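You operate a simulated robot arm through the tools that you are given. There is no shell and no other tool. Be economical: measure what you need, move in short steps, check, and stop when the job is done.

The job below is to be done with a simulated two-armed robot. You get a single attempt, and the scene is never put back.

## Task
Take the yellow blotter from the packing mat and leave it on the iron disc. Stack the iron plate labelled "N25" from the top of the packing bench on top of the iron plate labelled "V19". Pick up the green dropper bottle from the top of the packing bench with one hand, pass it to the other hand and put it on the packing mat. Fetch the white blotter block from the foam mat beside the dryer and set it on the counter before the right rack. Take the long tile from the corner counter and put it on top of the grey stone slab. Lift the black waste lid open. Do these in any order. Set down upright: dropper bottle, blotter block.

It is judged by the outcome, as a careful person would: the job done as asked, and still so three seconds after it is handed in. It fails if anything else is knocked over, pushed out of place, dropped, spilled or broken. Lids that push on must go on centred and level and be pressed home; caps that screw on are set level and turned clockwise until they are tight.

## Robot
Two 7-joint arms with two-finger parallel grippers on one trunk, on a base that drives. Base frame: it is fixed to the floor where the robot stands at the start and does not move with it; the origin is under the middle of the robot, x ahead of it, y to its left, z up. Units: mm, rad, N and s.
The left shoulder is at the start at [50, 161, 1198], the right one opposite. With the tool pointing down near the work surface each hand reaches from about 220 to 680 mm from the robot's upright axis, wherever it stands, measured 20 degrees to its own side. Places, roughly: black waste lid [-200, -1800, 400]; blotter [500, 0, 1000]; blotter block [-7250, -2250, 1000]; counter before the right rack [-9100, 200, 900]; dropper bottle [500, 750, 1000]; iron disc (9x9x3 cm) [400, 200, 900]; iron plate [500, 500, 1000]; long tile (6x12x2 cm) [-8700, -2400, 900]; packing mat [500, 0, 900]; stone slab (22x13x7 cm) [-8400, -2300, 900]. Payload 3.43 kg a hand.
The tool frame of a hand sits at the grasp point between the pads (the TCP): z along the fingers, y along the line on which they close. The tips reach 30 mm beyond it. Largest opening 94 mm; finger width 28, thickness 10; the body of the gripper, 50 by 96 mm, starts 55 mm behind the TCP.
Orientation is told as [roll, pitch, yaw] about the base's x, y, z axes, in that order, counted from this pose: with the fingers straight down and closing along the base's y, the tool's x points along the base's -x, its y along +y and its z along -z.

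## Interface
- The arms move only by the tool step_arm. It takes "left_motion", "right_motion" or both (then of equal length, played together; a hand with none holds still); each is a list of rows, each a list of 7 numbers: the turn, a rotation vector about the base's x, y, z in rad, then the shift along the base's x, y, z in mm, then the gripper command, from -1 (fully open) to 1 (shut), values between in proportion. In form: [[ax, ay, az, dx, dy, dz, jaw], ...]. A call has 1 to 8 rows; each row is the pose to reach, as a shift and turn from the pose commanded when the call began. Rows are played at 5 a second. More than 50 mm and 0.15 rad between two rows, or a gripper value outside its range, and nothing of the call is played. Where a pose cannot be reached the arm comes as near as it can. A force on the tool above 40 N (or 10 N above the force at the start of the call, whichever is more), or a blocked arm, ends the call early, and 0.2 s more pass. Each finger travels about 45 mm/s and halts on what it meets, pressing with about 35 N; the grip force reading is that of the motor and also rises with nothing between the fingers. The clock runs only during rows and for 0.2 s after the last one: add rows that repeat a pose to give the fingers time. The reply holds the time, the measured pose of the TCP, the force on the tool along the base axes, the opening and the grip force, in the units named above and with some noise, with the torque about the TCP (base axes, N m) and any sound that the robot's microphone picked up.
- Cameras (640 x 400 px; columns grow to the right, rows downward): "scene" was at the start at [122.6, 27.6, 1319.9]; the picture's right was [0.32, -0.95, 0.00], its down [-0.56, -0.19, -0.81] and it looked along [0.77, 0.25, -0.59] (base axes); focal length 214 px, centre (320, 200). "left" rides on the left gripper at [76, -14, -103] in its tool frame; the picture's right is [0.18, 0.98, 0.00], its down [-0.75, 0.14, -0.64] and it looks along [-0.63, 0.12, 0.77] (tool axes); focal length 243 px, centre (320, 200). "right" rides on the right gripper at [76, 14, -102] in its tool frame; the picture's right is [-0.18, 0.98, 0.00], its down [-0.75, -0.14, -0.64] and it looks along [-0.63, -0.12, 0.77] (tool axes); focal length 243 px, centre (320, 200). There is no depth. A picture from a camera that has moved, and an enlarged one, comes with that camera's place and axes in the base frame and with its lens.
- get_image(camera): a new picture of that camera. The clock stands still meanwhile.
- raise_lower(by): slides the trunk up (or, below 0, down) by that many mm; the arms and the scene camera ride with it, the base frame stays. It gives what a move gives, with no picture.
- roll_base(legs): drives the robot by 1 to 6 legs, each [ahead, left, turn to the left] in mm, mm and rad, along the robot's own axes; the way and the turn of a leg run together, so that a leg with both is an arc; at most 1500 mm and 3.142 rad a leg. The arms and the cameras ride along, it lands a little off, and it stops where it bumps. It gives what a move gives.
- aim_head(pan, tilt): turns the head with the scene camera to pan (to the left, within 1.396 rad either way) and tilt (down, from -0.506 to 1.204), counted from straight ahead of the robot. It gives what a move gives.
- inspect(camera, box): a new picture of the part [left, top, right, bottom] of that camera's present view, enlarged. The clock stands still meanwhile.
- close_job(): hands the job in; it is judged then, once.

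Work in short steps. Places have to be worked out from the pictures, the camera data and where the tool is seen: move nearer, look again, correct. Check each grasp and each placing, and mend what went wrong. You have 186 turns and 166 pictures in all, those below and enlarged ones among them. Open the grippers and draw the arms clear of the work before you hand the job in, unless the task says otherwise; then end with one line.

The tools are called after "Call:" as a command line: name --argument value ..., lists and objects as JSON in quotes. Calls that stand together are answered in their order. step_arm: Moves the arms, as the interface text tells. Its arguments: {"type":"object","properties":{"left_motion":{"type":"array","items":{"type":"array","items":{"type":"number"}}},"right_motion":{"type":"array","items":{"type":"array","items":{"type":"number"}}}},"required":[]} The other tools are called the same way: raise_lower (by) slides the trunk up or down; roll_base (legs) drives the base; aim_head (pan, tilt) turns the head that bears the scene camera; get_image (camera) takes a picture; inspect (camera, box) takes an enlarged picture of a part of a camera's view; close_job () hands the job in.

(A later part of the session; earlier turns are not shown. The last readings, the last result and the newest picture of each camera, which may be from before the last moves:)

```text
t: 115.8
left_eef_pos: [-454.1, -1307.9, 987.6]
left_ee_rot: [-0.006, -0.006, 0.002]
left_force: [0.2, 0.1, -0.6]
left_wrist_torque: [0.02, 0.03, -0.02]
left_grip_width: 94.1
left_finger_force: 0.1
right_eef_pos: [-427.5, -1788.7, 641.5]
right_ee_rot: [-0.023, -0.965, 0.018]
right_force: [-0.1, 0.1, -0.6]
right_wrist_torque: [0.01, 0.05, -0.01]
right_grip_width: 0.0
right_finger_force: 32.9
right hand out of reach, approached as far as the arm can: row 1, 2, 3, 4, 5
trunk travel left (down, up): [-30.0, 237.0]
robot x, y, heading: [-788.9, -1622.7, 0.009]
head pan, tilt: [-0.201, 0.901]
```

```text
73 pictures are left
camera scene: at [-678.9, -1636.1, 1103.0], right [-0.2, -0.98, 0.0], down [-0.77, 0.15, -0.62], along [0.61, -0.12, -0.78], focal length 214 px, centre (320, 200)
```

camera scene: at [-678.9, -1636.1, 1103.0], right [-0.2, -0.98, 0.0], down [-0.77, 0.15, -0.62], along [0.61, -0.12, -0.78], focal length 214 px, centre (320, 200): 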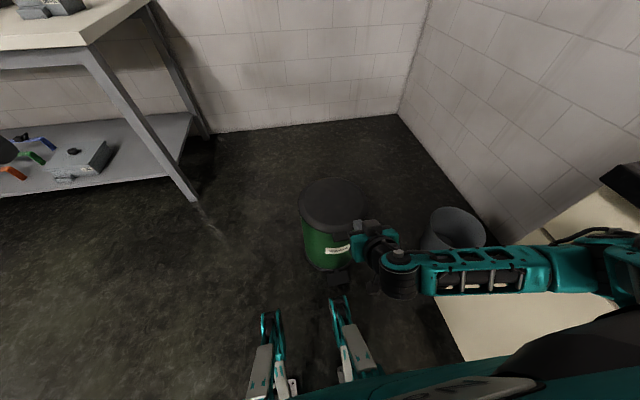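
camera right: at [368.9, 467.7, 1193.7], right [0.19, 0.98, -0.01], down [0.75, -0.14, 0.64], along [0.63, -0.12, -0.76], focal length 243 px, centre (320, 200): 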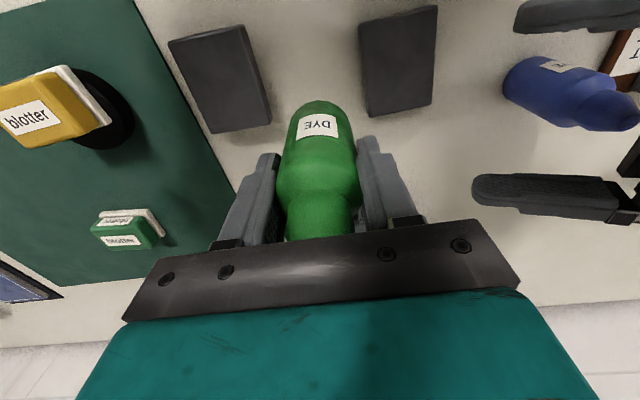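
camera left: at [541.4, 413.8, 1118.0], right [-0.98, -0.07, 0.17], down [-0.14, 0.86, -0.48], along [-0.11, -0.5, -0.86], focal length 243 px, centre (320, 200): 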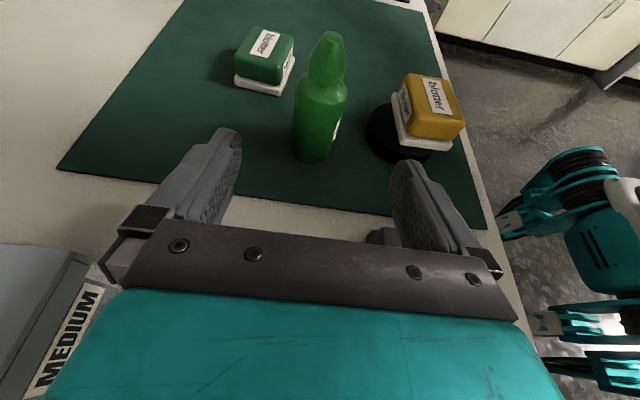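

Reaching well. I continue down to z≈392.

Call:
step_arm --right_motion '[[0, 0, 0, 0, -1, -48, 1], [0, 0, 0, 0, -2, -96, 1], [0, 0, 0, 0, -3, -144, 1], [0, 0, 0, 0, -4, -192, 1], [0, 0, 0, 0, -4, -235, 1], [0, 0, 0, 0, -4, -250, 1]]'

Call:
get_image --camera "scene"

Call:
get_image --camera "right"

```text
t: 116.6
left_eef_pos: [-455.2, -1305.7, 988.7]
left_ee_rot: [-0.006, -0.003, 0.0]
left_force: [0.8, -0.8, 0.1]
left_wrist_torque: [0.05, 0.01, -0.01]
left_grip_width: 94.0
left_finger_force: 0.0
right_eef_pos: [-428.2, -1788.9, 499.4]
right_ee_rot: [-0.026, -0.969, 0.033]
right_force: [-22.6, -14.9, 58.5]
right_wrist_torque: [0.12, 9.37, 2.41]
right_grip_width: 0.2
right_finger_force: 33.2
trunk travel left (down, up): [-30.0, 237.0]
robot x, y, heading: [-791.2, -1620.2, -0.001]
head pan, tilt: [-0.201, 0.901]
stopped in row 4 (right hand): the force on the tool passed its limit (the readings are from after the stop); the commanded pose is now the measured one
```

```text
72 pictures are left
camera scene: at [-680.2, -1635.5, 1104.4], right [-0.2, -0.98, 0.0], down [-0.77, 0.15, -0.62], along [0.61, -0.12, -0.78], focal length 214 px, centre (320, 200)
```

scene: 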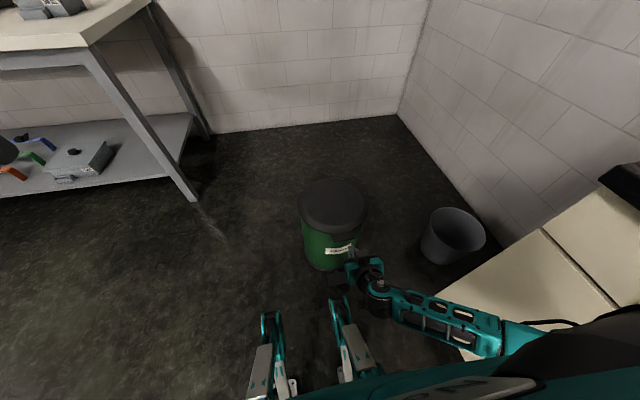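

```text
71 pictures are left
camera right: at [-557.5, -1777.3, 495.4], right [0.09, 0.99, 0.14], down [-0.1, -0.13, 0.99], along [0.99, -0.11, 0.09], focal length 243 px, centre (320, 200)
```

right: 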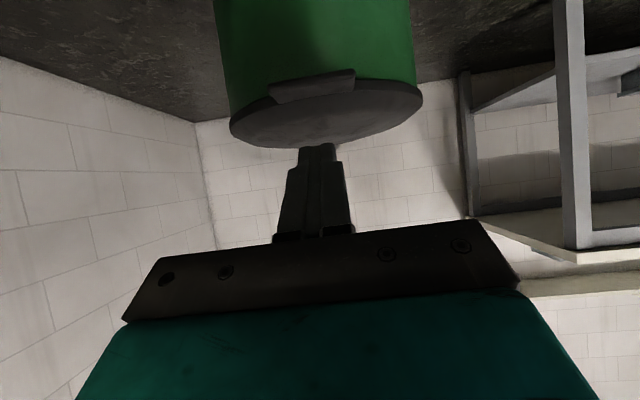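

Something about 160 mm behind the fingertips (the camera bracket) touched my own base. I lift the hand a bit and back the robot off 130 mm so it works farther out.

Call:
step_arm --right_motion '[[0, 0, 0, 0, 0, 45, 1], [0, 0, 0, 0, 0, 90, 1], [0, 0, 0, 0, 0, 130, 1]]'

Call:
roll_base --legs '[[-130, 0, 0]]'

Call:
step_arm --right_motion '[[0, 0, 0, 40, 0, 0, 1], [0, 0, 0, 80, 0, 0, 1], [0, 0, 0, 120, 0, 0, 1], [0, 0, 0, 120, 0, -45, 1], [0, 0, 0, 120, 0, -90, 1], [0, 0, 0, 120, 0, -135, 1], [0, 0, 0, 120, 0, -180, 1], [0, 0, 0, 120, 0, -225, 1]]'

Call:
get_image --camera "right"

Call:
get_image --camera "scene"

```text
t: 117.4
left_eef_pos: [-453.2, -1308.1, 986.2]
left_ee_rot: [-0.007, -0.003, 0.001]
left_force: [0.1, 0.0, -1.0]
left_wrist_torque: [0.01, 0.03, -0.01]
left_grip_width: 94.2
left_finger_force: 0.0
right_eef_pos: [-431.2, -1790.5, 626.7]
right_ee_rot: [-0.028, -0.966, 0.031]
right_force: [0.4, 0.4, 0.2]
right_wrist_torque: [0.02, 0.03, 0.0]
right_grip_width: 0.2
right_finger_force: 32.8
trunk travel left (down, up): [-30.0, 237.0]
robot x, y, heading: [-794.5, -1618.2, 0.002]
head pan, tilt: [-0.201, 0.901]
```

```text
t: 118.7
left_eef_pos: [-582.4, -1307.1, 986.2]
left_ee_rot: [-0.007, -0.001, 0.001]
left_force: [-0.7, 0.1, -0.2]
left_wrist_torque: [-0.02, 0.01, 0.01]
left_grip_width: 94.1
left_finger_force: 0.2
right_eef_pos: [-561.1, -1791.2, 627.0]
right_ee_rot: [-0.025, -0.968, 0.03]
right_force: [0.3, 0.5, 0.1]
right_wrist_torque: [0.0, -0.01, 0.03]
right_grip_width: 0.0
right_finger_force: 32.9
trunk travel left (down, up): [-30.0, 237.0]
robot x, y, heading: [-922.3, -1619.0, 0.002]
head pan, tilt: [-0.201, 0.901]
```

```text
t: 120.7
left_eef_pos: [-582.1, -1308.4, 986.2]
left_ee_rot: [-0.008, -0.001, 0.0]
left_force: [0.1, 0.3, 0.4]
left_wrist_torque: [-0.02, 0.01, 0.01]
left_grip_width: 93.6
left_finger_force: 0.1
right_eef_pos: [-451.9, -1879.1, 392.3]
right_ee_rot: [-0.255, -0.933, 0.204]
right_force: [-0.2, -0.4, 0.5]
right_wrist_torque: [-0.02, -0.01, 0.0]
right_grip_width: 0.1
right_finger_force: 33.2
trunk travel left (down, up): [-30.0, 237.0]
robot x, y, heading: [-921.1, -1620.9, -0.001]
head pan, tilt: [-0.201, 0.901]
stopped in row 8 (right hand): the arm was blocked; the commanded pose is now the measured one
```

```text
70 pictures are left
camera right: at [-580.7, -1865.8, 388.5], right [0.11, 0.99, 0.0], down [-0.08, 0.01, 1.0], along [0.99, -0.11, 0.08], focal length 243 px, centre (320, 200)
```

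right: 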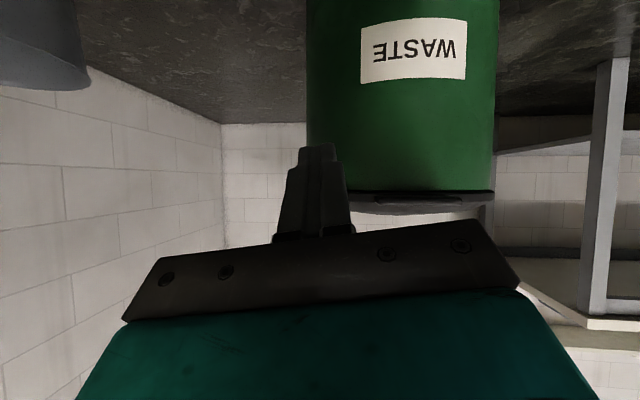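

```text
69 pictures are left
camera scene: at [-808.3, -1636.8, 1102.9], right [-0.2, -0.98, 0.0], down [-0.77, 0.15, -0.62], along [0.61, -0.12, -0.78], focal length 214 px, centre (320, 200)
```

scene: 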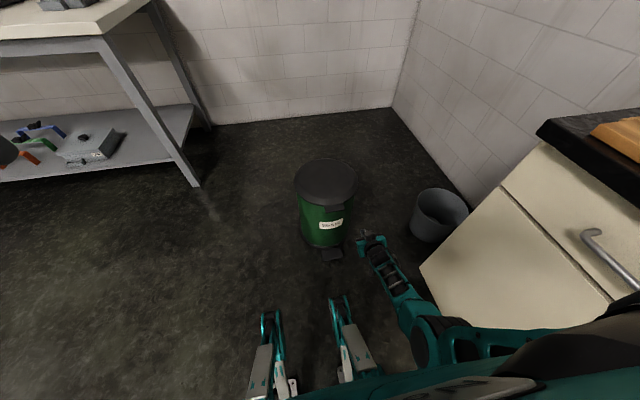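

The hand got down to z≈392 but drifted sideways. The tab is at z≈405, y≈-1800. I try moving left and forward under it, restoring orientation a bit.

Call:
step_arm --right_motion '[[0.05, 0, -0.05, 10, 25, -5, 1], [0.1, 0, -0.1, 20, 50, -10, 1], [0.13, 0, -0.13, 30, 75, -12, 1]]'

Call:
get_image --camera "right"

```text
t: 121.5
left_eef_pos: [-582.4, -1309.0, 985.7]
left_ee_rot: [-0.008, -0.002, 0.0]
left_force: [0.2, 0.0, -0.2]
left_wrist_torque: [-0.02, 0.01, -0.03]
left_grip_width: 94.1
left_finger_force: 0.1
right_eef_pos: [-416.7, -1816.4, 383.7]
right_ee_rot: [-0.066, -0.949, -0.085]
right_force: [-0.2, 0.0, 0.6]
right_wrist_torque: [-0.01, 0.0, -0.03]
right_grip_width: 0.2
right_finger_force: 33.4
trunk travel left (down, up): [-30.0, 237.0]
robot x, y, heading: [-922.6, -1624.7, 0.004]
head pan, tilt: [-0.201, 0.901]
```

```text
68 pictures are left
camera right: at [-542.9, -1786.0, 381.5], right [0.24, 0.96, 0.11], down [-0.1, -0.09, 0.99], along [0.97, -0.25, 0.07], focal length 243 px, centre (320, 200)
```

right: 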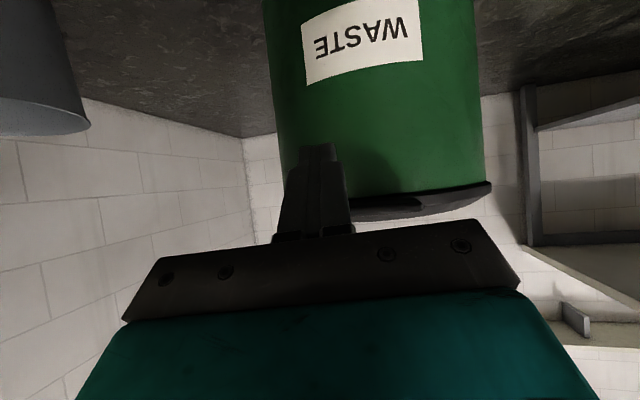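

Good. The tab is at y≈-1785, z≈407; I slide the fingertips in beneath it.

Call:
step_arm --right_motion '[[0, 0, 0.03, 22, 10, 0, 1], [0, 0, 0.06, 44, 20, 0, 1], [0, 0, 0.08, 64, 26, 0, 1]]'

Call:
get_image --camera "right"

Call:
inspect --camera "scene" --box '[270, 140, 430, 300]'

```text
t: 122.3
left_eef_pos: [-582.1, -1307.7, 985.9]
left_ee_rot: [-0.007, -0.002, -0.001]
left_force: [0.0, 0.0, -0.4]
left_wrist_torque: [0.01, 0.01, -0.04]
left_grip_width: 94.3
left_finger_force: 0.1
right_eef_pos: [-374.9, -1783.3, 406.7]
right_ee_rot: [-0.03, -0.941, -0.041]
right_force: [-0.4, 0.3, 0.5]
right_wrist_torque: [-0.03, 0.01, -0.02]
right_grip_width: 0.1
right_finger_force: 32.7
right hand out of reach, approached as far as the arm can: row 1, 2, 3
trunk travel left (down, up): [-30.0, 237.0]
robot x, y, heading: [-923.4, -1621.4, 0.003]
head pan, tilt: [-0.201, 0.901]
```

```text
67 pictures are left
camera right: at [-503.2, -1761.0, 405.6], right [0.17, 0.98, 0.13], down [-0.08, -0.12, 0.99], along [0.98, -0.18, 0.06], focal length 243 px, centre (320, 200)
```

right: 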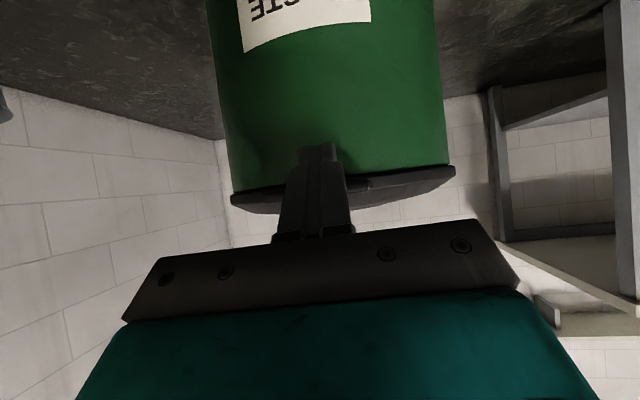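

```text
2.50 times, centred on (350, 220) of scene
camera zoom: at [-808.5, -1636.7, 1102.9], right [-0.2, -0.98, 0.0], down [-0.77, 0.15, -0.62], along [0.61, -0.12, -0.78], focal length 536 px, centre (245, 150)
```

zoom: 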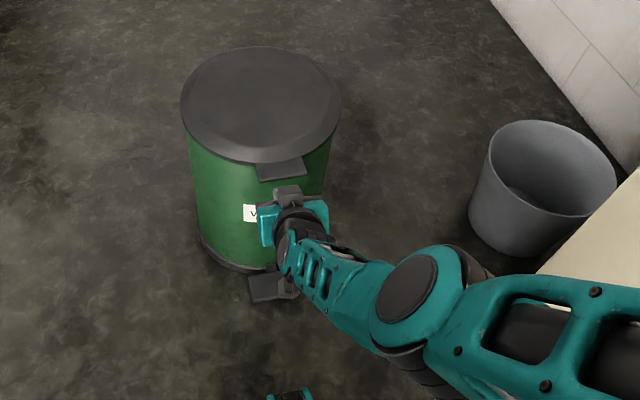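

The arm is at its lower reach limit. I pull back slightly, lower the trunk 28 mm, and drive forward 50 mm to bring the tips under the tab.

Call:
step_arm --right_motion '[[0, 0, 0, -30, 0, 0, 1]]'

Call:
raise_lower --by -28

Call:
roll_base --legs '[[48, 0, 0]]'

Call:
get_image --camera "right"

Call:
inspect --camera "scene" --box '[270, 140, 430, 300]'

```text
t: 122.7
left_eef_pos: [-584.8, -1309.6, 985.0]
left_ee_rot: [-0.007, -0.001, -0.004]
left_force: [-0.2, 0.3, 1.4]
left_wrist_torque: [0.0, -0.02, -0.02]
left_grip_width: 93.9
left_finger_force: 0.0
right_eef_pos: [-359.7, -1794.4, 438.4]
right_ee_rot: [-0.027, -0.973, -0.042]
right_force: [-13.7, 2.9, 8.8]
right_wrist_torque: [0.13, 0.17, 0.09]
right_grip_width: 0.2
right_finger_force: 33.2
trunk travel left (down, up): [-30.0, 237.0]
robot x, y, heading: [-923.5, -1617.9, -0.002]
head pan, tilt: [-0.201, 0.901]
stopped in row 1 (right hand): the force on the tool passed its limit (the readings are from after the stop); the commanded pose is now the measured one
```

```text
t: 123.0
left_eef_pos: [-584.3, -1309.8, 984.8]
left_ee_rot: [-0.007, -0.003, -0.004]
left_force: [-0.7, 0.1, -0.7]
left_wrist_torque: [-0.03, -0.02, 0.04]
left_grip_width: 94.1
left_finger_force: 0.0
right_eef_pos: [-359.6, -1794.8, 438.7]
right_ee_rot: [-0.031, -0.977, -0.041]
right_force: [-23.6, 4.8, 18.9]
right_wrist_torque: [0.22, 0.19, 0.21]
right_grip_width: 0.0
right_finger_force: 32.5
trunk travel left (down, up): [-29.0, 238.0]
robot x, y, heading: [-928.9, -1621.3, -0.001]
head pan, tilt: [-0.201, 0.901]
stopped: the force on the tool passed its limit (the readings are from after the stop); the commanded pose is now the measured one
```

```text
t: 123.7
left_eef_pos: [-584.4, -1309.7, 984.6]
left_ee_rot: [-0.006, -0.003, -0.003]
left_force: [0.4, 0.6, 0.2]
left_wrist_torque: [0.0, 0.01, 0.0]
left_grip_width: 93.9
left_finger_force: 0.2
right_eef_pos: [-359.4, -1796.4, 437.8]
right_ee_rot: [-0.028, -0.977, -0.044]
right_force: [-25.2, 1.5, 22.7]
right_wrist_torque: [0.19, 0.18, 0.22]
right_grip_width: 0.0
right_finger_force: 33.2
trunk travel left (down, up): [-29.0, 238.0]
robot x, y, heading: [-925.2, -1621.5, 0.004]
head pan, tilt: [-0.201, 0.901]
stopped in leg 1: the force on the tool passed its limit (the readings are from after the stop); the commanded pose is now the measured one
```

```text
65 pictures are left
camera right: at [-486.1, -1773.7, 432.4], right [0.17, 0.98, 0.14], down [-0.12, -0.12, 0.99], along [0.98, -0.18, 0.1], focal length 243 px, centre (320, 200)
```

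right: 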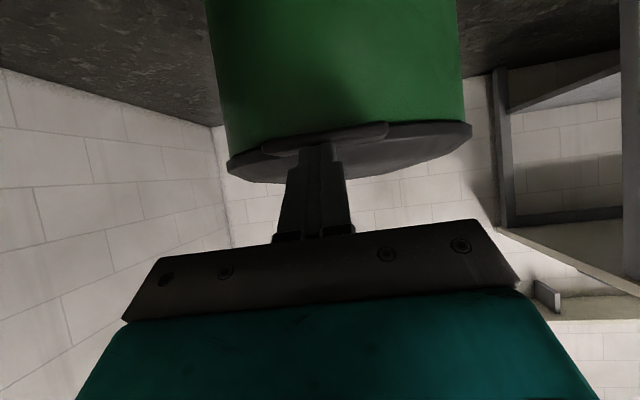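

```text
2.50 times, centred on (350, 220) of scene
camera zoom: at [-811.8, -1636.4, 1101.9], right [-0.2, -0.98, 0.0], down [-0.77, 0.16, -0.62], along [0.61, -0.12, -0.78], focal length 536 px, centre (245, 150)
```

zoom: 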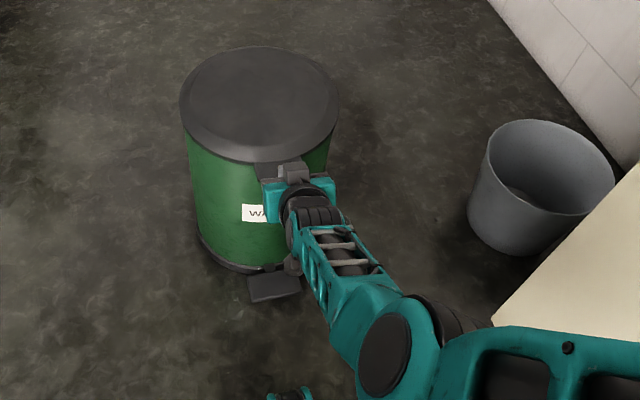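

The fingertip ended pressing on top of the tab. I back off up and away, then reposition base nearer and lower.

Call:
step_arm --right_motion '[[0, 0, 0, -25, 0, 20, 1], [0, 0, 0, -65, 0, 30, 1], [0, 0, 0, -105, 0, 30, 1]]'

Call:
raise_lower --by -27

Call:
get_image --camera "scene"

```text
t: 124.0
left_eef_pos: [-586.3, -1309.2, 983.7]
left_ee_rot: [-0.007, -0.001, -0.004]
left_force: [0.2, 0.0, -0.2]
left_wrist_torque: [-0.02, -0.05, 0.02]
left_grip_width: 94.0
left_finger_force: 0.1
right_eef_pos: [-359.3, -1795.9, 438.3]
right_ee_rot: [-0.021, -0.958, -0.05]
right_force: [-25.0, 4.9, 18.7]
right_wrist_torque: [0.26, 0.23, 0.27]
right_grip_width: 0.3
right_finger_force: 33.3
trunk travel left (down, up): [-29.0, 238.0]
robot x, y, heading: [-923.8, -1619.9, -0.002]
head pan, tilt: [-0.201, 0.901]
stopped in row 1 (right hand): the force on the tool passed its limit (the readings are from after the stop); the commanded pose is now the measured one
```

```text
t: 124.2
left_eef_pos: [-585.9, -1308.8, 983.8]
left_ee_rot: [-0.008, 0.0, -0.005]
left_force: [0.7, 0.2, 0.0]
left_wrist_torque: [-0.02, -0.01, 0.0]
left_grip_width: 94.2
left_finger_force: 0.1
right_eef_pos: [-358.2, -1795.9, 438.6]
right_ee_rot: [-0.021, -0.96, -0.048]
right_force: [-26.3, 3.0, 21.0]
right_wrist_torque: [0.23, 0.22, 0.19]
right_grip_width: 0.0
right_finger_force: 32.7
trunk travel left (down, up): [-28.0, 239.0]
robot x, y, heading: [-927.5, -1620.8, -0.003]
head pan, tilt: [-0.201, 0.901]
stopped: the force on the tool passed its limit (the readings are from after the stop); the commanded pose is now the measured one
```

```text
63 pictures are left
camera scene: at [-812.8, -1636.4, 1100.9], right [-0.2, -0.98, 0.0], down [-0.77, 0.16, -0.62], along [0.61, -0.13, -0.78], focal length 214 px, centre (320, 200)
```

scene: 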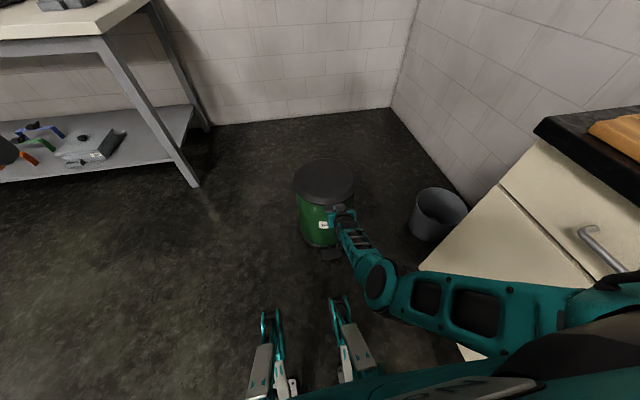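

I free it by driving the base straight back 80 mm.

Call:
roll_base --legs '[[-80, 0, 0]]'

```text
t: 125.3
left_eef_pos: [-662.6, -1309.4, 982.9]
left_ee_rot: [-0.005, 0.0, -0.002]
left_force: [-0.7, -0.2, 0.3]
left_wrist_torque: [0.0, -0.03, 0.0]
left_grip_width: 94.1
left_finger_force: 0.1
right_eef_pos: [-434.8, -1795.2, 435.7]
right_ee_rot: [-0.022, -0.957, -0.047]
right_force: [0.5, 0.5, 0.0]
right_wrist_torque: [-0.03, 0.01, -0.01]
right_grip_width: 0.0
right_finger_force: 32.6
trunk travel left (down, up): [-28.0, 239.0]
robot x, y, heading: [-1000.8, -1626.3, -0.004]
head pan, tilt: [-0.201, 0.901]
```

Free, no force. I lower the trunk, then draw the hand in and down.

Call:
raise_lower --by -27

Call:
step_arm --right_motion '[[0, 0, 0, -25, 0, 0, 1], [0, 0, 0, -50, 0, -8, 1], [0, 0, 0, -75, 0, -20, 1], [0, 0, 0, -85, 0, -32, 1]]'

Call:
get_image --camera "right"

```text
t: 126.0
left_eef_pos: [-661.4, -1308.6, 956.0]
left_ee_rot: [-0.006, 0.0, -0.001]
left_force: [0.4, 0.2, -0.3]
left_wrist_torque: [0.01, -0.02, 0.02]
left_grip_width: 94.1
left_finger_force: 0.0
right_eef_pos: [-435.3, -1795.3, 410.3]
right_ee_rot: [-0.022, -0.958, -0.048]
right_force: [-0.1, 0.4, 0.1]
right_wrist_torque: [-0.02, 0.01, -0.02]
right_grip_width: 0.0
right_finger_force: 33.1
trunk travel left (down, up): [-1.0, 266.0]
robot x, y, heading: [-999.0, -1620.3, 0.004]
head pan, tilt: [-0.201, 0.901]
```

```text
t: 126.6
left_eef_pos: [-661.5, -1308.8, 955.9]
left_ee_rot: [-0.005, 0.001, -0.001]
left_force: [0.1, -1.0, -0.2]
left_wrist_torque: [0.04, 0.01, 0.02]
left_grip_width: 93.7
left_finger_force: 0.1
right_eef_pos: [-374.6, -1796.3, 506.5]
right_ee_rot: [0.003, -1.154, -0.074]
right_force: [1.0, 0.1, 0.4]
right_wrist_torque: [-0.03, -0.01, 0.03]
right_grip_width: 0.2
right_finger_force: 33.1
trunk travel left (down, up): [-1.0, 266.0]
robot x, y, heading: [-1000.9, -1621.7, -0.002]
head pan, tilt: [-0.201, 0.901]
stopped in row 2 (right hand): the arm was blocked; the commanded pose is now the measured one
```

```text
62 pictures are left
camera right: at [-497.5, -1774.6, 480.0], right [0.14, 0.97, 0.17], down [-0.29, -0.12, 0.95], along [0.95, -0.19, 0.27], focal length 243 px, centre (320, 200)
```

right: 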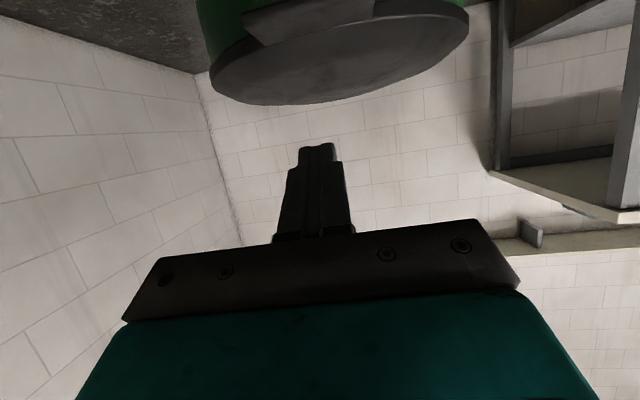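

The low forward-pointing posture is unreliable. Better idea: with the tool pointing down, grip the tab (≈78 mm wide) by its two side edges from above and lift along the arc. I raise the hand and turn it back to tool-down.

Call:
step_arm --right_motion '[[0, 0, 0, 0, 0, 40, 1], [0, 0.1, 0, -10, 0, 80, 0.5], [0, 0.24, 0, -25, 0, 115, -1], [0, 0.38, 0, -45, 0, 145, -1], [0, 0.52, 0, -65, 0, 170, -1], [0, 0.66, 0, -85, 0, 190, -1], [0, 0.8, 0, -105, 0, 200, -1], [0, 0.94, 0, -120, 0, 200, -1]]'

Call:
step_arm --right_motion '[[0, 0.1, 0.03, -10, 0, 0, -1], [0, 0.21, 0.06, -20, 0, 0, -1]]'

Call:
roll_base --legs '[[160, 0, 0.003]]'

Call:
get_image --camera "right"

```text
t: 128.4
left_eef_pos: [-662.6, -1308.4, 956.7]
left_ee_rot: [-0.006, 0.002, -0.003]
left_force: [-0.1, 0.6, 0.4]
left_wrist_torque: [0.02, 0.04, 0.02]
left_grip_width: 94.3
left_finger_force: 0.1
right_eef_pos: [-495.3, -1795.2, 704.3]
right_ee_rot: [-0.055, -0.207, -0.032]
right_force: [-0.3, -0.3, -0.4]
right_wrist_torque: [-0.02, 0.04, 0.01]
right_grip_width: 94.2
right_finger_force: 0.1
trunk travel left (down, up): [-1.0, 266.0]
robot x, y, heading: [-1004.3, -1619.3, 0.0]
head pan, tilt: [-0.201, 0.901]
```

```text
t: 129.0
left_eef_pos: [-663.1, -1307.6, 956.2]
left_ee_rot: [-0.007, -0.001, -0.003]
left_force: [-1.1, -0.6, -0.5]
left_wrist_torque: [0.02, 0.0, 0.0]
left_grip_width: 94.1
left_finger_force: 0.1
right_eef_pos: [-500.5, -1802.1, 686.1]
right_ee_rot: [-0.064, 0.001, 0.027]
right_force: [0.0, 0.5, 0.7]
right_wrist_torque: [0.0, 0.03, -0.03]
right_grip_width: 94.0
right_finger_force: 0.0
right hand out of reach, approached as far as the arm can: row 2
trunk travel left (down, up): [-1.0, 266.0]
robot x, y, heading: [-1002.4, -1623.0, -0.002]
head pan, tilt: [-0.201, 0.901]
```

```text
t: 130.4
left_eef_pos: [-500.1, -1311.2, 956.0]
left_ee_rot: [-0.005, -0.001, -0.008]
left_force: [0.8, 0.4, 0.3]
left_wrist_torque: [0.01, 0.05, 0.03]
left_grip_width: 94.2
left_finger_force: 0.1
right_eef_pos: [-340.6, -1805.5, 687.6]
right_ee_rot: [-0.062, -0.004, 0.019]
right_force: [0.7, -0.4, -0.1]
right_wrist_torque: [-0.02, 0.0, 0.0]
right_grip_width: 93.7
right_finger_force: 0.1
trunk travel left (down, up): [-1.0, 266.0]
robot x, y, heading: [-842.5, -1621.8, -0.002]
head pan, tilt: [-0.201, 0.901]
```

```text
61 pictures are left
camera right: at [-418.4, -1787.3, 788.9], right [0.17, 0.98, -0.06], down [0.75, -0.09, 0.65], along [0.64, -0.15, -0.76], focal length 243 px, centre (320, 200)
```

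right: 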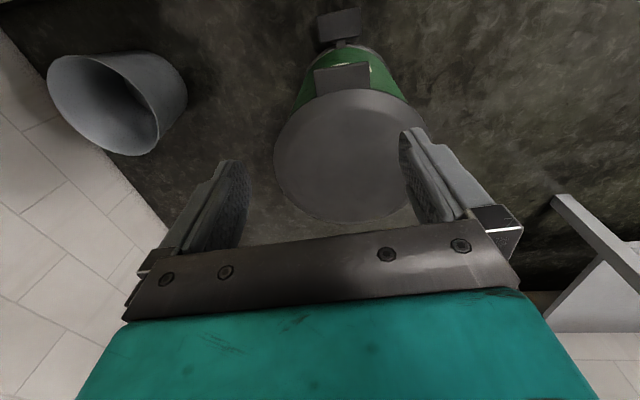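

Clear view of the tab now. I zoom in for its exact place.

Call:
inspect --camera "right" --box '[260, 40, 420, 140]'

```text
4.00 times, centred on (340, 90) of right
camera zoom: at [-418.4, -1787.3, 788.9], right [0.17, 0.98, -0.06], down [0.75, -0.09, 0.65], along [0.64, -0.15, -0.76], focal length 970 px, centre (240, 640)
```

zoom: 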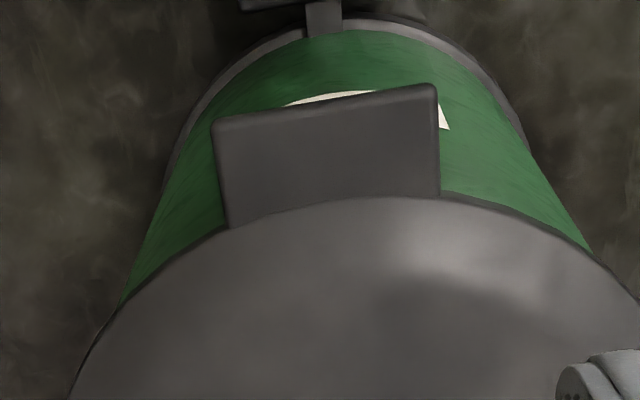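

Tab: x -336…-299, y centre -1793, width 79, z≈405. I straighten the hand and lower to z≈475 above it.

Call:
step_arm --right_motion '[[0.03, 0, -0.01, 6, 6, -40, -1], [0.062, 0.004, -0.019, 12, 12, -85, -1], [0.062, 0.004, -0.019, 12, 12, -130, -1], [0.062, 0.004, -0.019, 12, 12, -175, -1], [0.062, 0.004, -0.019, 12, 12, -212, -1]]'

Call:
get_image --camera "right"

```text
t: 131.6
left_eef_pos: [-499.7, -1310.0, 956.3]
left_ee_rot: [-0.006, 0.0, -0.008]
left_force: [0.5, 0.4, -0.4]
left_wrist_torque: [0.04, -0.03, 0.0]
left_grip_width: 94.0
left_finger_force: 0.2
right_eef_pos: [-329.0, -1793.4, 472.6]
right_ee_rot: [-0.002, -0.002, 0.002]
right_force: [-0.5, 0.5, 0.3]
right_wrist_torque: [0.0, 0.0, -0.02]
right_grip_width: 94.2
right_finger_force: 0.0
trunk travel left (down, up): [-1.0, 266.0]
robot x, y, heading: [-843.9, -1622.5, -0.004]
head pan, tilt: [-0.201, 0.901]
```

```text
59 pictures are left
camera right: at [-405.6, -1781.5, 576.4], right [0.18, 0.98, 0.0], down [0.75, -0.14, 0.64], along [0.63, -0.12, -0.77], focal length 243 px, centre (320, 200)
```

right: 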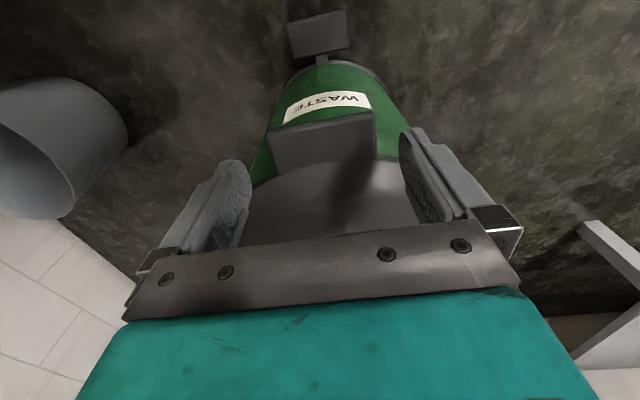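

Consistent: tab centred at y≈-1795. I lower to z≈420 and close on its sides.

Call:
step_arm --right_motion '[[0, 0, 0, 0, -2, -25, -1], [0, 0, 0, 0, -2, -42, -1], [0, 0, 0, 0, -2, -53, -1], [0, 0, 0, 0, -2, -53, -0.2], [0, 0, 0, 0, -2, -53, 0.5], [0, 0, 0, 0, -2, -53, 0.5]]'

Call:
get_image --camera "right"

```text
t: 133.0
left_eef_pos: [-500.5, -1310.4, 955.5]
left_ee_rot: [-0.006, 0.001, -0.009]
left_force: [0.4, -0.1, -0.7]
left_wrist_torque: [0.0, 0.0, -0.01]
left_grip_width: 94.1
left_finger_force: 0.0
right_eef_pos: [-329.3, -1794.4, 423.0]
right_ee_rot: [0.005, 0.0, 0.0]
right_force: [1.7, 14.8, -2.8]
right_wrist_torque: [0.08, 0.11, -0.3]
right_grip_width: 79.4
right_finger_force: 44.9
trunk travel left (down, up): [-1.0, 266.0]
robot x, y, heading: [-840.1, -1619.1, -0.006]
head pan, tilt: [-0.201, 0.901]
```

```text
58 pictures are left
camera right: at [-406.4, -1781.2, 526.3], right [0.18, 0.98, 0.0], down [0.75, -0.14, 0.64], along [0.63, -0.11, -0.77], focal length 243 px, centre (320, 200)
```

right: 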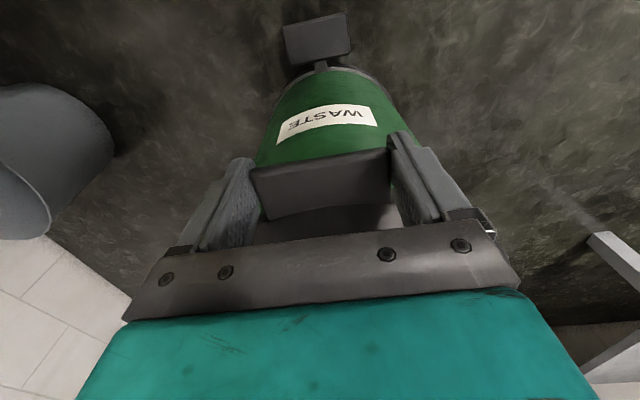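

Gripped at 79 mm. I lift along the lid's arc (radius ≈285 about the hinge), first ~0.4 rad.

Call:
step_arm --right_motion '[[0, 0, 0, 1, 0, 20, 0.5], [0, 0, 0, 3, 0, 40, 0.5], [0, 0, 0, 11, 0, 79, 0.5], [0, 0, 0, 25, 0, 116, 0.5]]'

Call:
get_image --camera "scene"

```text
t: 134.0
left_eef_pos: [-500.5, -1311.2, 956.0]
left_ee_rot: [-0.005, 0.0, -0.01]
left_force: [-0.2, 0.4, 0.2]
left_wrist_torque: [0.0, 0.0, 0.0]
left_grip_width: 94.2
left_finger_force: 0.1
right_eef_pos: [-304.1, -1794.4, 537.7]
right_ee_rot: [0.007, 0.001, 0.001]
right_force: [-7.1, 22.2, -2.5]
right_wrist_torque: [-0.21, 1.14, -0.99]
right_grip_width: 80.0
right_finger_force: 44.8
trunk travel left (down, up): [-1.0, 266.0]
robot x, y, heading: [-846.0, -1624.4, -0.008]
head pan, tilt: [-0.201, 0.901]
```

```text
57 pictures are left
camera scene: at [-728.4, -1637.1, 1073.6], right [-0.21, -0.98, 0.0], down [-0.77, 0.16, -0.62], along [0.61, -0.13, -0.78], focal length 214 px, centre (320, 200)
```

scene: 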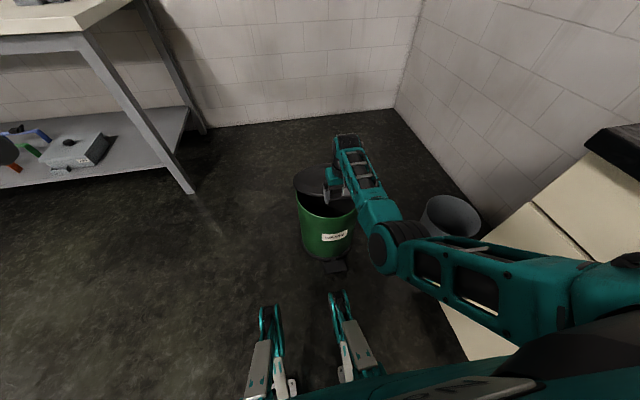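

The lid is opening smoothly. I continue along the arc to about 1 rad, easing 3 mm to +y.

Call:
step_arm --right_motion '[[0, 0, 0, 18, 3, 35, 0.5], [0, 0, 0, 42, 3, 67, 0.5], [0, 0, 0, 70, 3, 95, 0.5], [0, 0, 0, 101, 3, 120, 0.5]]'

Call:
get_image --camera "scene"

```text
t: 135.0
left_eef_pos: [-499.2, -1310.6, 954.9]
left_ee_rot: [-0.007, 0.002, -0.006]
left_force: [0.0, -0.6, 0.5]
left_wrist_torque: [0.01, -0.03, -0.01]
left_grip_width: 94.1
left_finger_force: 0.1
right_eef_pos: [-207.3, -1792.7, 657.9]
right_ee_rot: [0.003, -0.01, 0.0]
right_force: [15.0, 15.2, -14.8]
right_wrist_torque: [-0.36, -1.39, -0.57]
right_grip_width: 79.8
right_finger_force: 45.5
right hand out of reach, approached as far as the arm can: row 4
trunk travel left (down, up): [-1.0, 266.0]
robot x, y, heading: [-844.1, -1616.9, -0.004]
head pan, tilt: [-0.201, 0.901]
```

```text
56 pictures are left
camera scene: at [-726.2, -1637.2, 1072.7], right [-0.2, -0.98, 0.0], down [-0.77, 0.16, -0.62], along [0.61, -0.13, -0.78], focal length 214 px, centre (320, 200)
```

scene: 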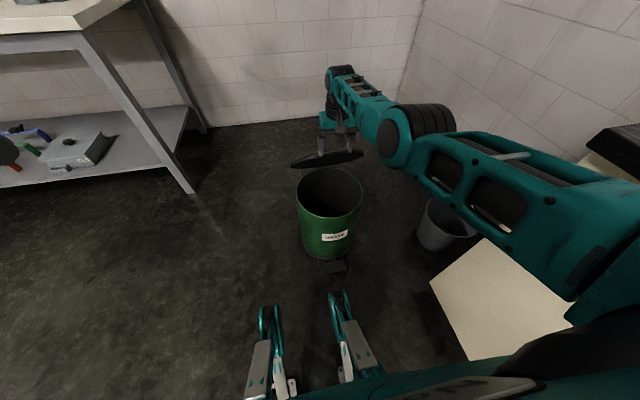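

About 58° open, and the arm is at its tool-down reach. Pitching the hand forward will extend it, so I continue the arc toward ~90° while tilting.

Call:
step_arm --right_motion '[[0, -0.14, 0, 15, 1, 10, 0.5], [0, -0.28, 0, 34, 1, 20, 0.5], [0, -0.42, 0, 71, 1, 36, 0.5], [0, -0.56, 0, 110, 1, 46, 0.5], [0, -0.7, 0, 149, 1, 51, 0.5]]'

Call:
get_image --camera "scene"

```text
t: 136.2
left_eef_pos: [-504.5, -1311.3, 958.2]
left_ee_rot: [-0.007, -0.005, -0.009]
left_force: [0.1, -0.2, 0.2]
left_wrist_torque: [-0.01, -0.01, 0.04]
left_grip_width: 93.7
left_finger_force: 0.0
right_eef_pos: [-84.5, -1793.7, 725.3]
right_ee_rot: [-0.002, -0.723, -0.003]
right_force: [-12.4, -9.9, 36.3]
right_wrist_torque: [0.8, 1.65, 0.45]
right_grip_width: 79.9
right_finger_force: 44.9
right hand out of reach, approached as far as the arm can: row 4, 5
trunk travel left (down, up): [-1.0, 266.0]
robot x, y, heading: [-842.4, -1619.1, -0.009]
head pan, tilt: [-0.201, 0.901]
```

```text
55 pictures are left
camera scene: at [-732.4, -1637.9, 1074.4], right [-0.21, -0.98, 0.0], down [-0.76, 0.16, -0.63], along [0.61, -0.13, -0.78], focal length 214 px, centre (320, 200)
```

scene: 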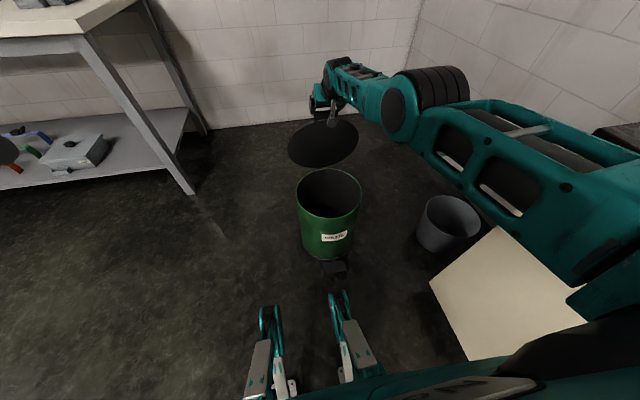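

The lid is about 80° open; the arc is now nearly horizontal. I ease up 4 mm and drive the base forward 90 mm to take it past vertical.

Call:
step_arm --right_motion '[[0, 0, 0, 0, 0, 4, 0.5]]'

Call:
roll_base --legs '[[90, 0, 0.005]]'

Call:
get_image --camera "scene"

```text
t: 136.6
left_eef_pos: [-501.6, -1311.7, 956.2]
left_ee_rot: [-0.006, -0.003, -0.008]
left_force: [0.8, 0.1, 0.3]
left_wrist_torque: [0.0, 0.03, -0.02]
left_grip_width: 93.9
left_finger_force: 0.1
right_eef_pos: [-82.9, -1793.9, 724.9]
right_ee_rot: [-0.003, -0.719, -0.001]
right_force: [-0.1, -13.9, 21.9]
right_wrist_torque: [0.24, -1.09, -0.71]
right_grip_width: 79.4
right_finger_force: 44.6
trunk travel left (down, up): [-1.0, 266.0]
robot x, y, heading: [-840.8, -1621.6, -0.009]
head pan, tilt: [-0.201, 0.901]
```

```text
t: 137.5
left_eef_pos: [-472.3, -1310.4, 957.0]
left_ee_rot: [-0.005, -0.002, -0.009]
left_force: [-0.7, -0.2, 0.3]
left_wrist_torque: [0.0, -0.02, -0.01]
left_grip_width: 93.7
left_finger_force: 0.1
right_eef_pos: [-52.7, -1794.4, 731.4]
right_ee_rot: [-0.001, -0.724, -0.004]
right_force: [-3.4, 0.6, 6.2]
right_wrist_torque: [-0.14, 1.14, -0.05]
right_grip_width: 79.8
right_finger_force: 45.1
trunk travel left (down, up): [-1.0, 266.0]
robot x, y, heading: [-812.0, -1619.6, -0.009]
head pan, tilt: [-0.201, 0.901]
stopped in leg 1: the force on the tool passed its limit (the readings are from after the stop); the commanded pose is now the measured one
```

```text
54 pictures are left
camera scene: at [-700.7, -1638.1, 1073.4], right [-0.21, -0.98, 0.0], down [-0.77, 0.16, -0.62], along [0.61, -0.13, -0.78], focal length 214 px, centre (320, 200)
```

scene: 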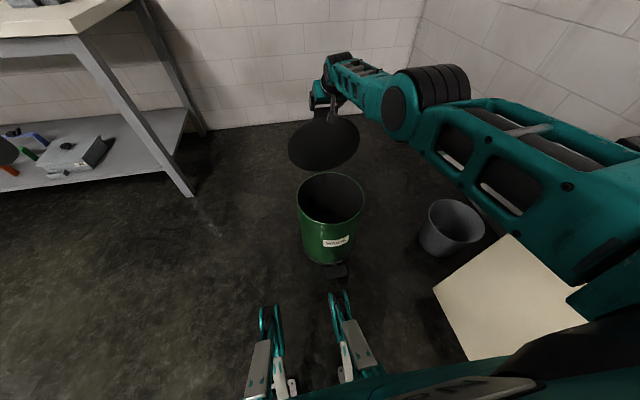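

Nearly vertical. I push on with the arm alone.

Call:
step_arm --right_motion '[[0, -0.08, 0, 14, 0, 1, 0.5], [0, -0.16, 0, 28, 0, 0, 0.5], [0, -0.24, 0, 45, 0, -2, 0.5], [0, -0.3, 0, 62, 0, -6, 0.5]]'

Call:
inspect --camera "scene" --box '[240, 80, 440, 300]'

```text
t: 138.5
left_eef_pos: [-471.6, -1311.1, 956.8]
left_ee_rot: [-0.005, 0.0, -0.012]
left_force: [1.1, -0.8, -0.4]
left_wrist_torque: [-0.03, -0.05, 0.01]
left_grip_width: 94.0
left_finger_force: 0.0
right_eef_pos: [-20.8, -1794.1, 734.0]
right_ee_rot: [-0.002, -1.064, -0.01]
right_force: [0.9, 0.0, 8.6]
right_wrist_torque: [-0.27, -0.18, -0.83]
right_grip_width: 79.8
right_finger_force: 44.8
right hand out of reach, approached as far as the arm can: row 1, 2, 3, 4
trunk travel left (down, up): [-1.0, 266.0]
robot x, y, heading: [-813.4, -1621.9, -0.005]
head pan, tilt: [-0.201, 0.901]
stopped in row 4 (right hand): the force on the tool passed its limit (the readings are from after the stop); the commanded pose is now the measured one
```

```text
1.82 times, centred on (340, 190) of scene
camera zoom: at [-700.5, -1637.9, 1073.5], right [-0.21, -0.98, 0.0], down [-0.77, 0.16, -0.62], along [0.61, -0.13, -0.78], focal length 390 px, centre (284, 218)
```

zoom: 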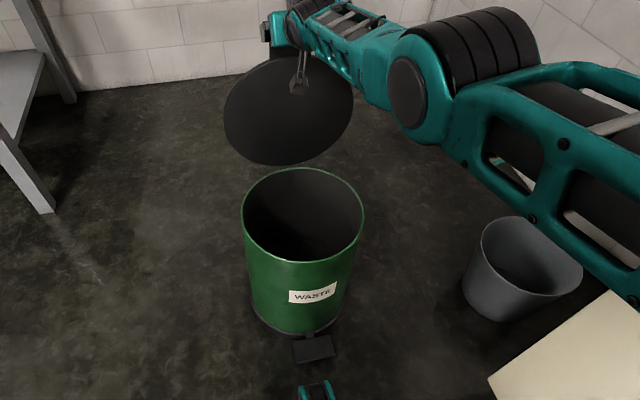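

The lid looks slightly past vertical. I open the fingers and withdraw backward along the finger axis to see if it stays.

Call:
step_arm --right_motion '[[0, 0, 0, 0, 0, 0, 0], [0, 0, 0, 0, 0, 0, -1], [0, 0, 0, 0, 0, 0, -1], [0, 0, 0, -15, 0, 15, -1], [0, 0, 0, -40, 0, 40, -1], [0, 0, 0, -70, 0, 70, -1]]'

Call:
inspect --camera "scene" --box '[240, 80, 440, 300]'

```text
t: 139.9
left_eef_pos: [-471.5, -1311.8, 956.1]
left_ee_rot: [-0.006, -0.002, -0.01]
left_force: [-0.6, 0.4, 0.2]
left_wrist_torque: [0.0, -0.02, 0.02]
left_grip_width: 94.1
left_finger_force: 0.1
right_eef_pos: [-13.8, -1778.2, 787.2]
right_ee_rot: [-0.001, -1.054, -0.009]
right_force: [0.2, -0.2, -0.7]
right_wrist_torque: [0.0, -0.01, 0.05]
right_grip_width: 94.3
right_finger_force: 0.0
right hand out of reach, approached as far as the arm can: row 4, 5, 6
trunk travel left (down, up): [-1.0, 266.0]
robot x, y, heading: [-814.7, -1619.0, -0.009]
head pan, tilt: [-0.201, 0.901]
```

```text
1.82 times, centred on (340, 190) of scene
camera zoom: at [-700.2, -1638.2, 1073.6], right [-0.21, -0.98, 0.0], down [-0.77, 0.16, -0.62], along [0.61, -0.13, -0.78], focal length 390 px, centre (284, 218)
```

zoom: 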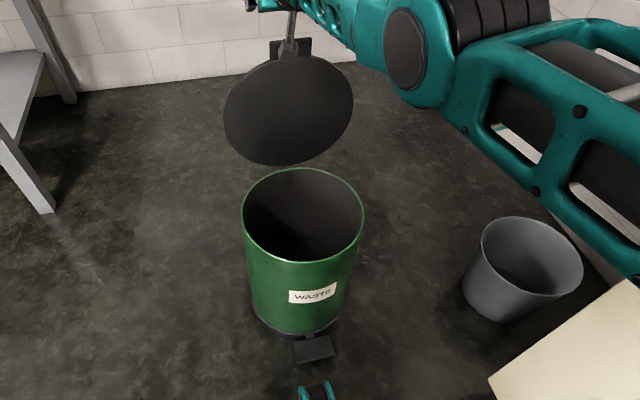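

The lid is staying upright on its own. I raise the trunk to lift the hand clear vertically.

Call:
raise_lower --by 240

Call:
get_image --camera "scene"

```text
t: 142.4
left_eef_pos: [-471.4, -1311.6, 1196.5]
left_ee_rot: [-0.006, 0.0, -0.011]
left_force: [-0.5, -0.1, -0.5]
left_wrist_torque: [-0.01, -0.02, -0.01]
left_grip_width: 94.1
left_finger_force: 0.1
right_eef_pos: [-12.5, -1777.6, 1028.0]
right_ee_rot: [-0.003, -1.055, -0.01]
right_force: [-0.6, 0.6, 0.2]
right_wrist_torque: [-0.01, -0.02, 0.0]
right_grip_width: 94.2
right_finger_force: 0.1
trunk travel left (down, up): [-241.0, 26.0]
robot x, y, heading: [-814.1, -1621.2, -0.005]
head pan, tilt: [-0.201, 0.901]
```

```text
51 pictures are left
camera scene: at [-699.9, -1638.3, 1313.5], right [-0.21, -0.98, 0.0], down [-0.77, 0.16, -0.62], along [0.61, -0.13, -0.78], focal length 214 px, centre (320, 200)
```

scene: 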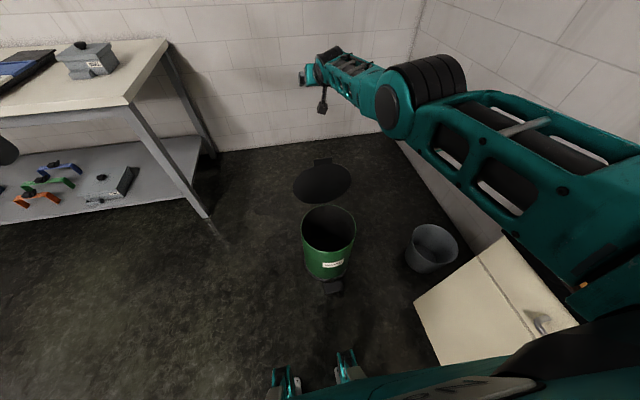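

The lid stays open by itself. I fold the right arm back to tool-down near the body.

Call:
step_arm --right_motion '[[0, 0.12, 0, -40, 0, 20, -1], [0, 0.25, 0, -80, 0, 40, -1], [0, 0.38, 0, -120, 0, 60, -1], [0, 0.51, 0, -160, 0, 80, -1], [0, 0.64, 0, -200, 0, 100, -1], [0, 0.77, 0, -240, 0, 120, -1], [0, 0.9, 0, -280, 0, 140, -1], [0, 1.03, 0, -320, 0, 160, -1]]'

Call:
step_arm --right_motion '[[0, 0.025, 0, -45, 0, 10, -1], [0, 0.025, 0, -90, 0, 20, -1], [0, 0.025, 0, -130, 0, 20, -1]]'

Call:
roll_base --legs '[[-300, 0, 0], [0, 0, 3.1]]'

Call:
aim_head --pan 0.3 --tilt 0.2

Call:
get_image --camera "scene"

```text
t: 144.2
left_eef_pos: [-471.6, -1312.7, 1195.8]
left_ee_rot: [-0.005, -0.001, -0.01]
left_force: [1.2, 0.3, -0.7]
left_wrist_torque: [0.01, -0.02, -0.02]
left_grip_width: 94.2
left_finger_force: 0.0
right_eef_pos: [-203.2, -1758.9, 1220.9]
right_ee_rot: [-0.011, -0.02, -0.004]
right_force: [0.1, -0.1, -0.1]
right_wrist_torque: [-0.02, 0.01, 0.0]
right_grip_width: 93.8
right_finger_force: 0.1
right hand out of reach, approached as far as the arm can: row 1, 2, 3, 4, 5, 6, 7, 8
trunk travel left (down, up): [-241.0, 26.0]
robot x, y, heading: [-813.0, -1621.4, -0.008]
head pan, tilt: [-0.201, 0.901]
```

```text
t: 145.0
left_eef_pos: [-472.0, -1312.6, 1196.3]
left_ee_rot: [-0.005, -0.001, -0.011]
left_force: [1.2, -0.3, 0.6]
left_wrist_torque: [0.02, -0.02, 0.02]
left_grip_width: 94.2
left_finger_force: 0.2
right_eef_pos: [-227.6, -1746.3, 1265.5]
right_ee_rot: [-0.01, 0.001, -0.006]
right_force: [0.1, -0.8, -1.3]
right_wrist_torque: [-0.02, -0.01, -0.01]
right_grip_width: 93.9
right_finger_force: 0.1
right hand out of reach, approached as far as the arm can: row 1, 2, 3
trunk travel left (down, up): [-241.0, 26.0]
robot x, y, heading: [-815.2, -1618.3, -0.009]
head pan, tilt: [-0.201, 0.901]
```

```text
t: 154.3
left_eef_pos: [-1462.8, -1916.3, 1195.2]
left_ee_rot: [-0.005, -0.001, 3.091]
left_force: [-0.3, -0.8, -0.3]
left_wrist_torque: [-0.01, -0.01, -0.01]
left_grip_width: 93.9
left_finger_force: 0.1
right_eef_pos: [-1688.5, -1473.9, 1264.0]
right_ee_rot: [-0.011, -0.001, 3.097]
right_force: [0.8, -0.6, -0.2]
right_wrist_torque: [0.01, 0.0, 0.02]
right_grip_width: 94.1
right_finger_force: 0.0
trunk travel left (down, up): [-241.0, 26.0]
robot x, y, heading: [-1104.0, -1618.6, 3.097]
head pan, tilt: [-0.201, 0.901]
```

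```text
t: 155.3
left_eef_pos: [-1460.6, -1917.2, 1196.9]
left_ee_rot: [-0.004, -0.001, 3.092]
left_force: [0.7, 1.0, -0.5]
left_wrist_torque: [-0.04, -0.01, 0.03]
left_grip_width: 94.1
left_finger_force: 0.2
right_eef_pos: [-1687.0, -1474.5, 1265.7]
right_ee_rot: [-0.01, 0.0, 3.097]
right_force: [-1.2, 0.2, 0.1]
right_wrist_torque: [-0.04, 0.03, -0.03]
right_grip_width: 94.0
right_finger_force: 0.1
trunk travel left (down, up): [-241.0, 26.0]
robot x, y, heading: [-1107.0, -1620.8, 3.094]
head pan, tilt: [0.3, 0.201]
```

```text
50 pictures are left
camera scene: at [-1237.9, -1641.5, 1375.0], right [-0.25, 0.97, 0.0], down [0.19, 0.05, -0.98], along [-0.95, -0.25, -0.2], focal length 214 px, centre (320, 200)
```

scene: 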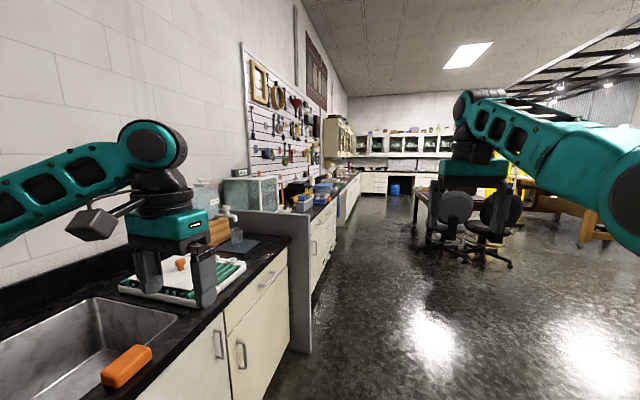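

The aisle ahead is clear. I drive about 6 m along it (keeping away from the counter), then turn left to face the counter near x≈-7100.

Call:
roll_base --legs '[[1500, -120, 0.045], [1500, 0, 0], [1500, 0, 0], [1480, 0, 0]]'

Call:
aim_head --pan 0.9 --tilt 0.35

Call:
get_image --camera "scene"

```text
refused: leg 1 is longer than a leg can be; nothing moved
```

```text
t: 156.3
left_eef_pos: [-1460.4, -1916.9, 1196.0]
left_ee_rot: [-0.005, 0.0, 3.092]
left_force: [0.2, 0.2, 1.1]
left_wrist_torque: [-0.01, -0.02, 0.02]
left_grip_width: 94.1
left_finger_force: 0.0
right_eef_pos: [-1688.1, -1475.3, 1265.3]
right_ee_rot: [-0.011, 0.0, 3.097]
right_force: [0.3, 0.0, -0.4]
right_wrist_torque: [-0.05, -0.01, 0.01]
right_grip_width: 94.0
right_finger_force: 0.3
trunk travel left (down, up): [-241.0, 26.0]
robot x, y, heading: [-1109.9, -1620.6, 3.096]
head pan, tilt: [0.901, 0.351]
```

```text
49 pictures are left
camera scene: at [-1208.9, -1688.3, 1361.1], right [-0.75, 0.66, 0.0], down [0.23, 0.26, -0.94], along [-0.62, -0.71, -0.34], focal length 214 px, centre (320, 200)
```

scene: 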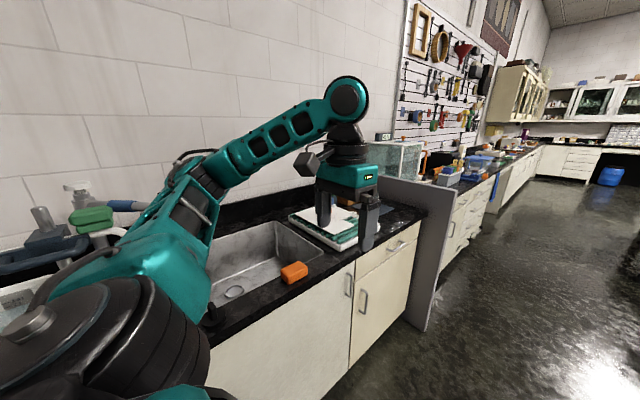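

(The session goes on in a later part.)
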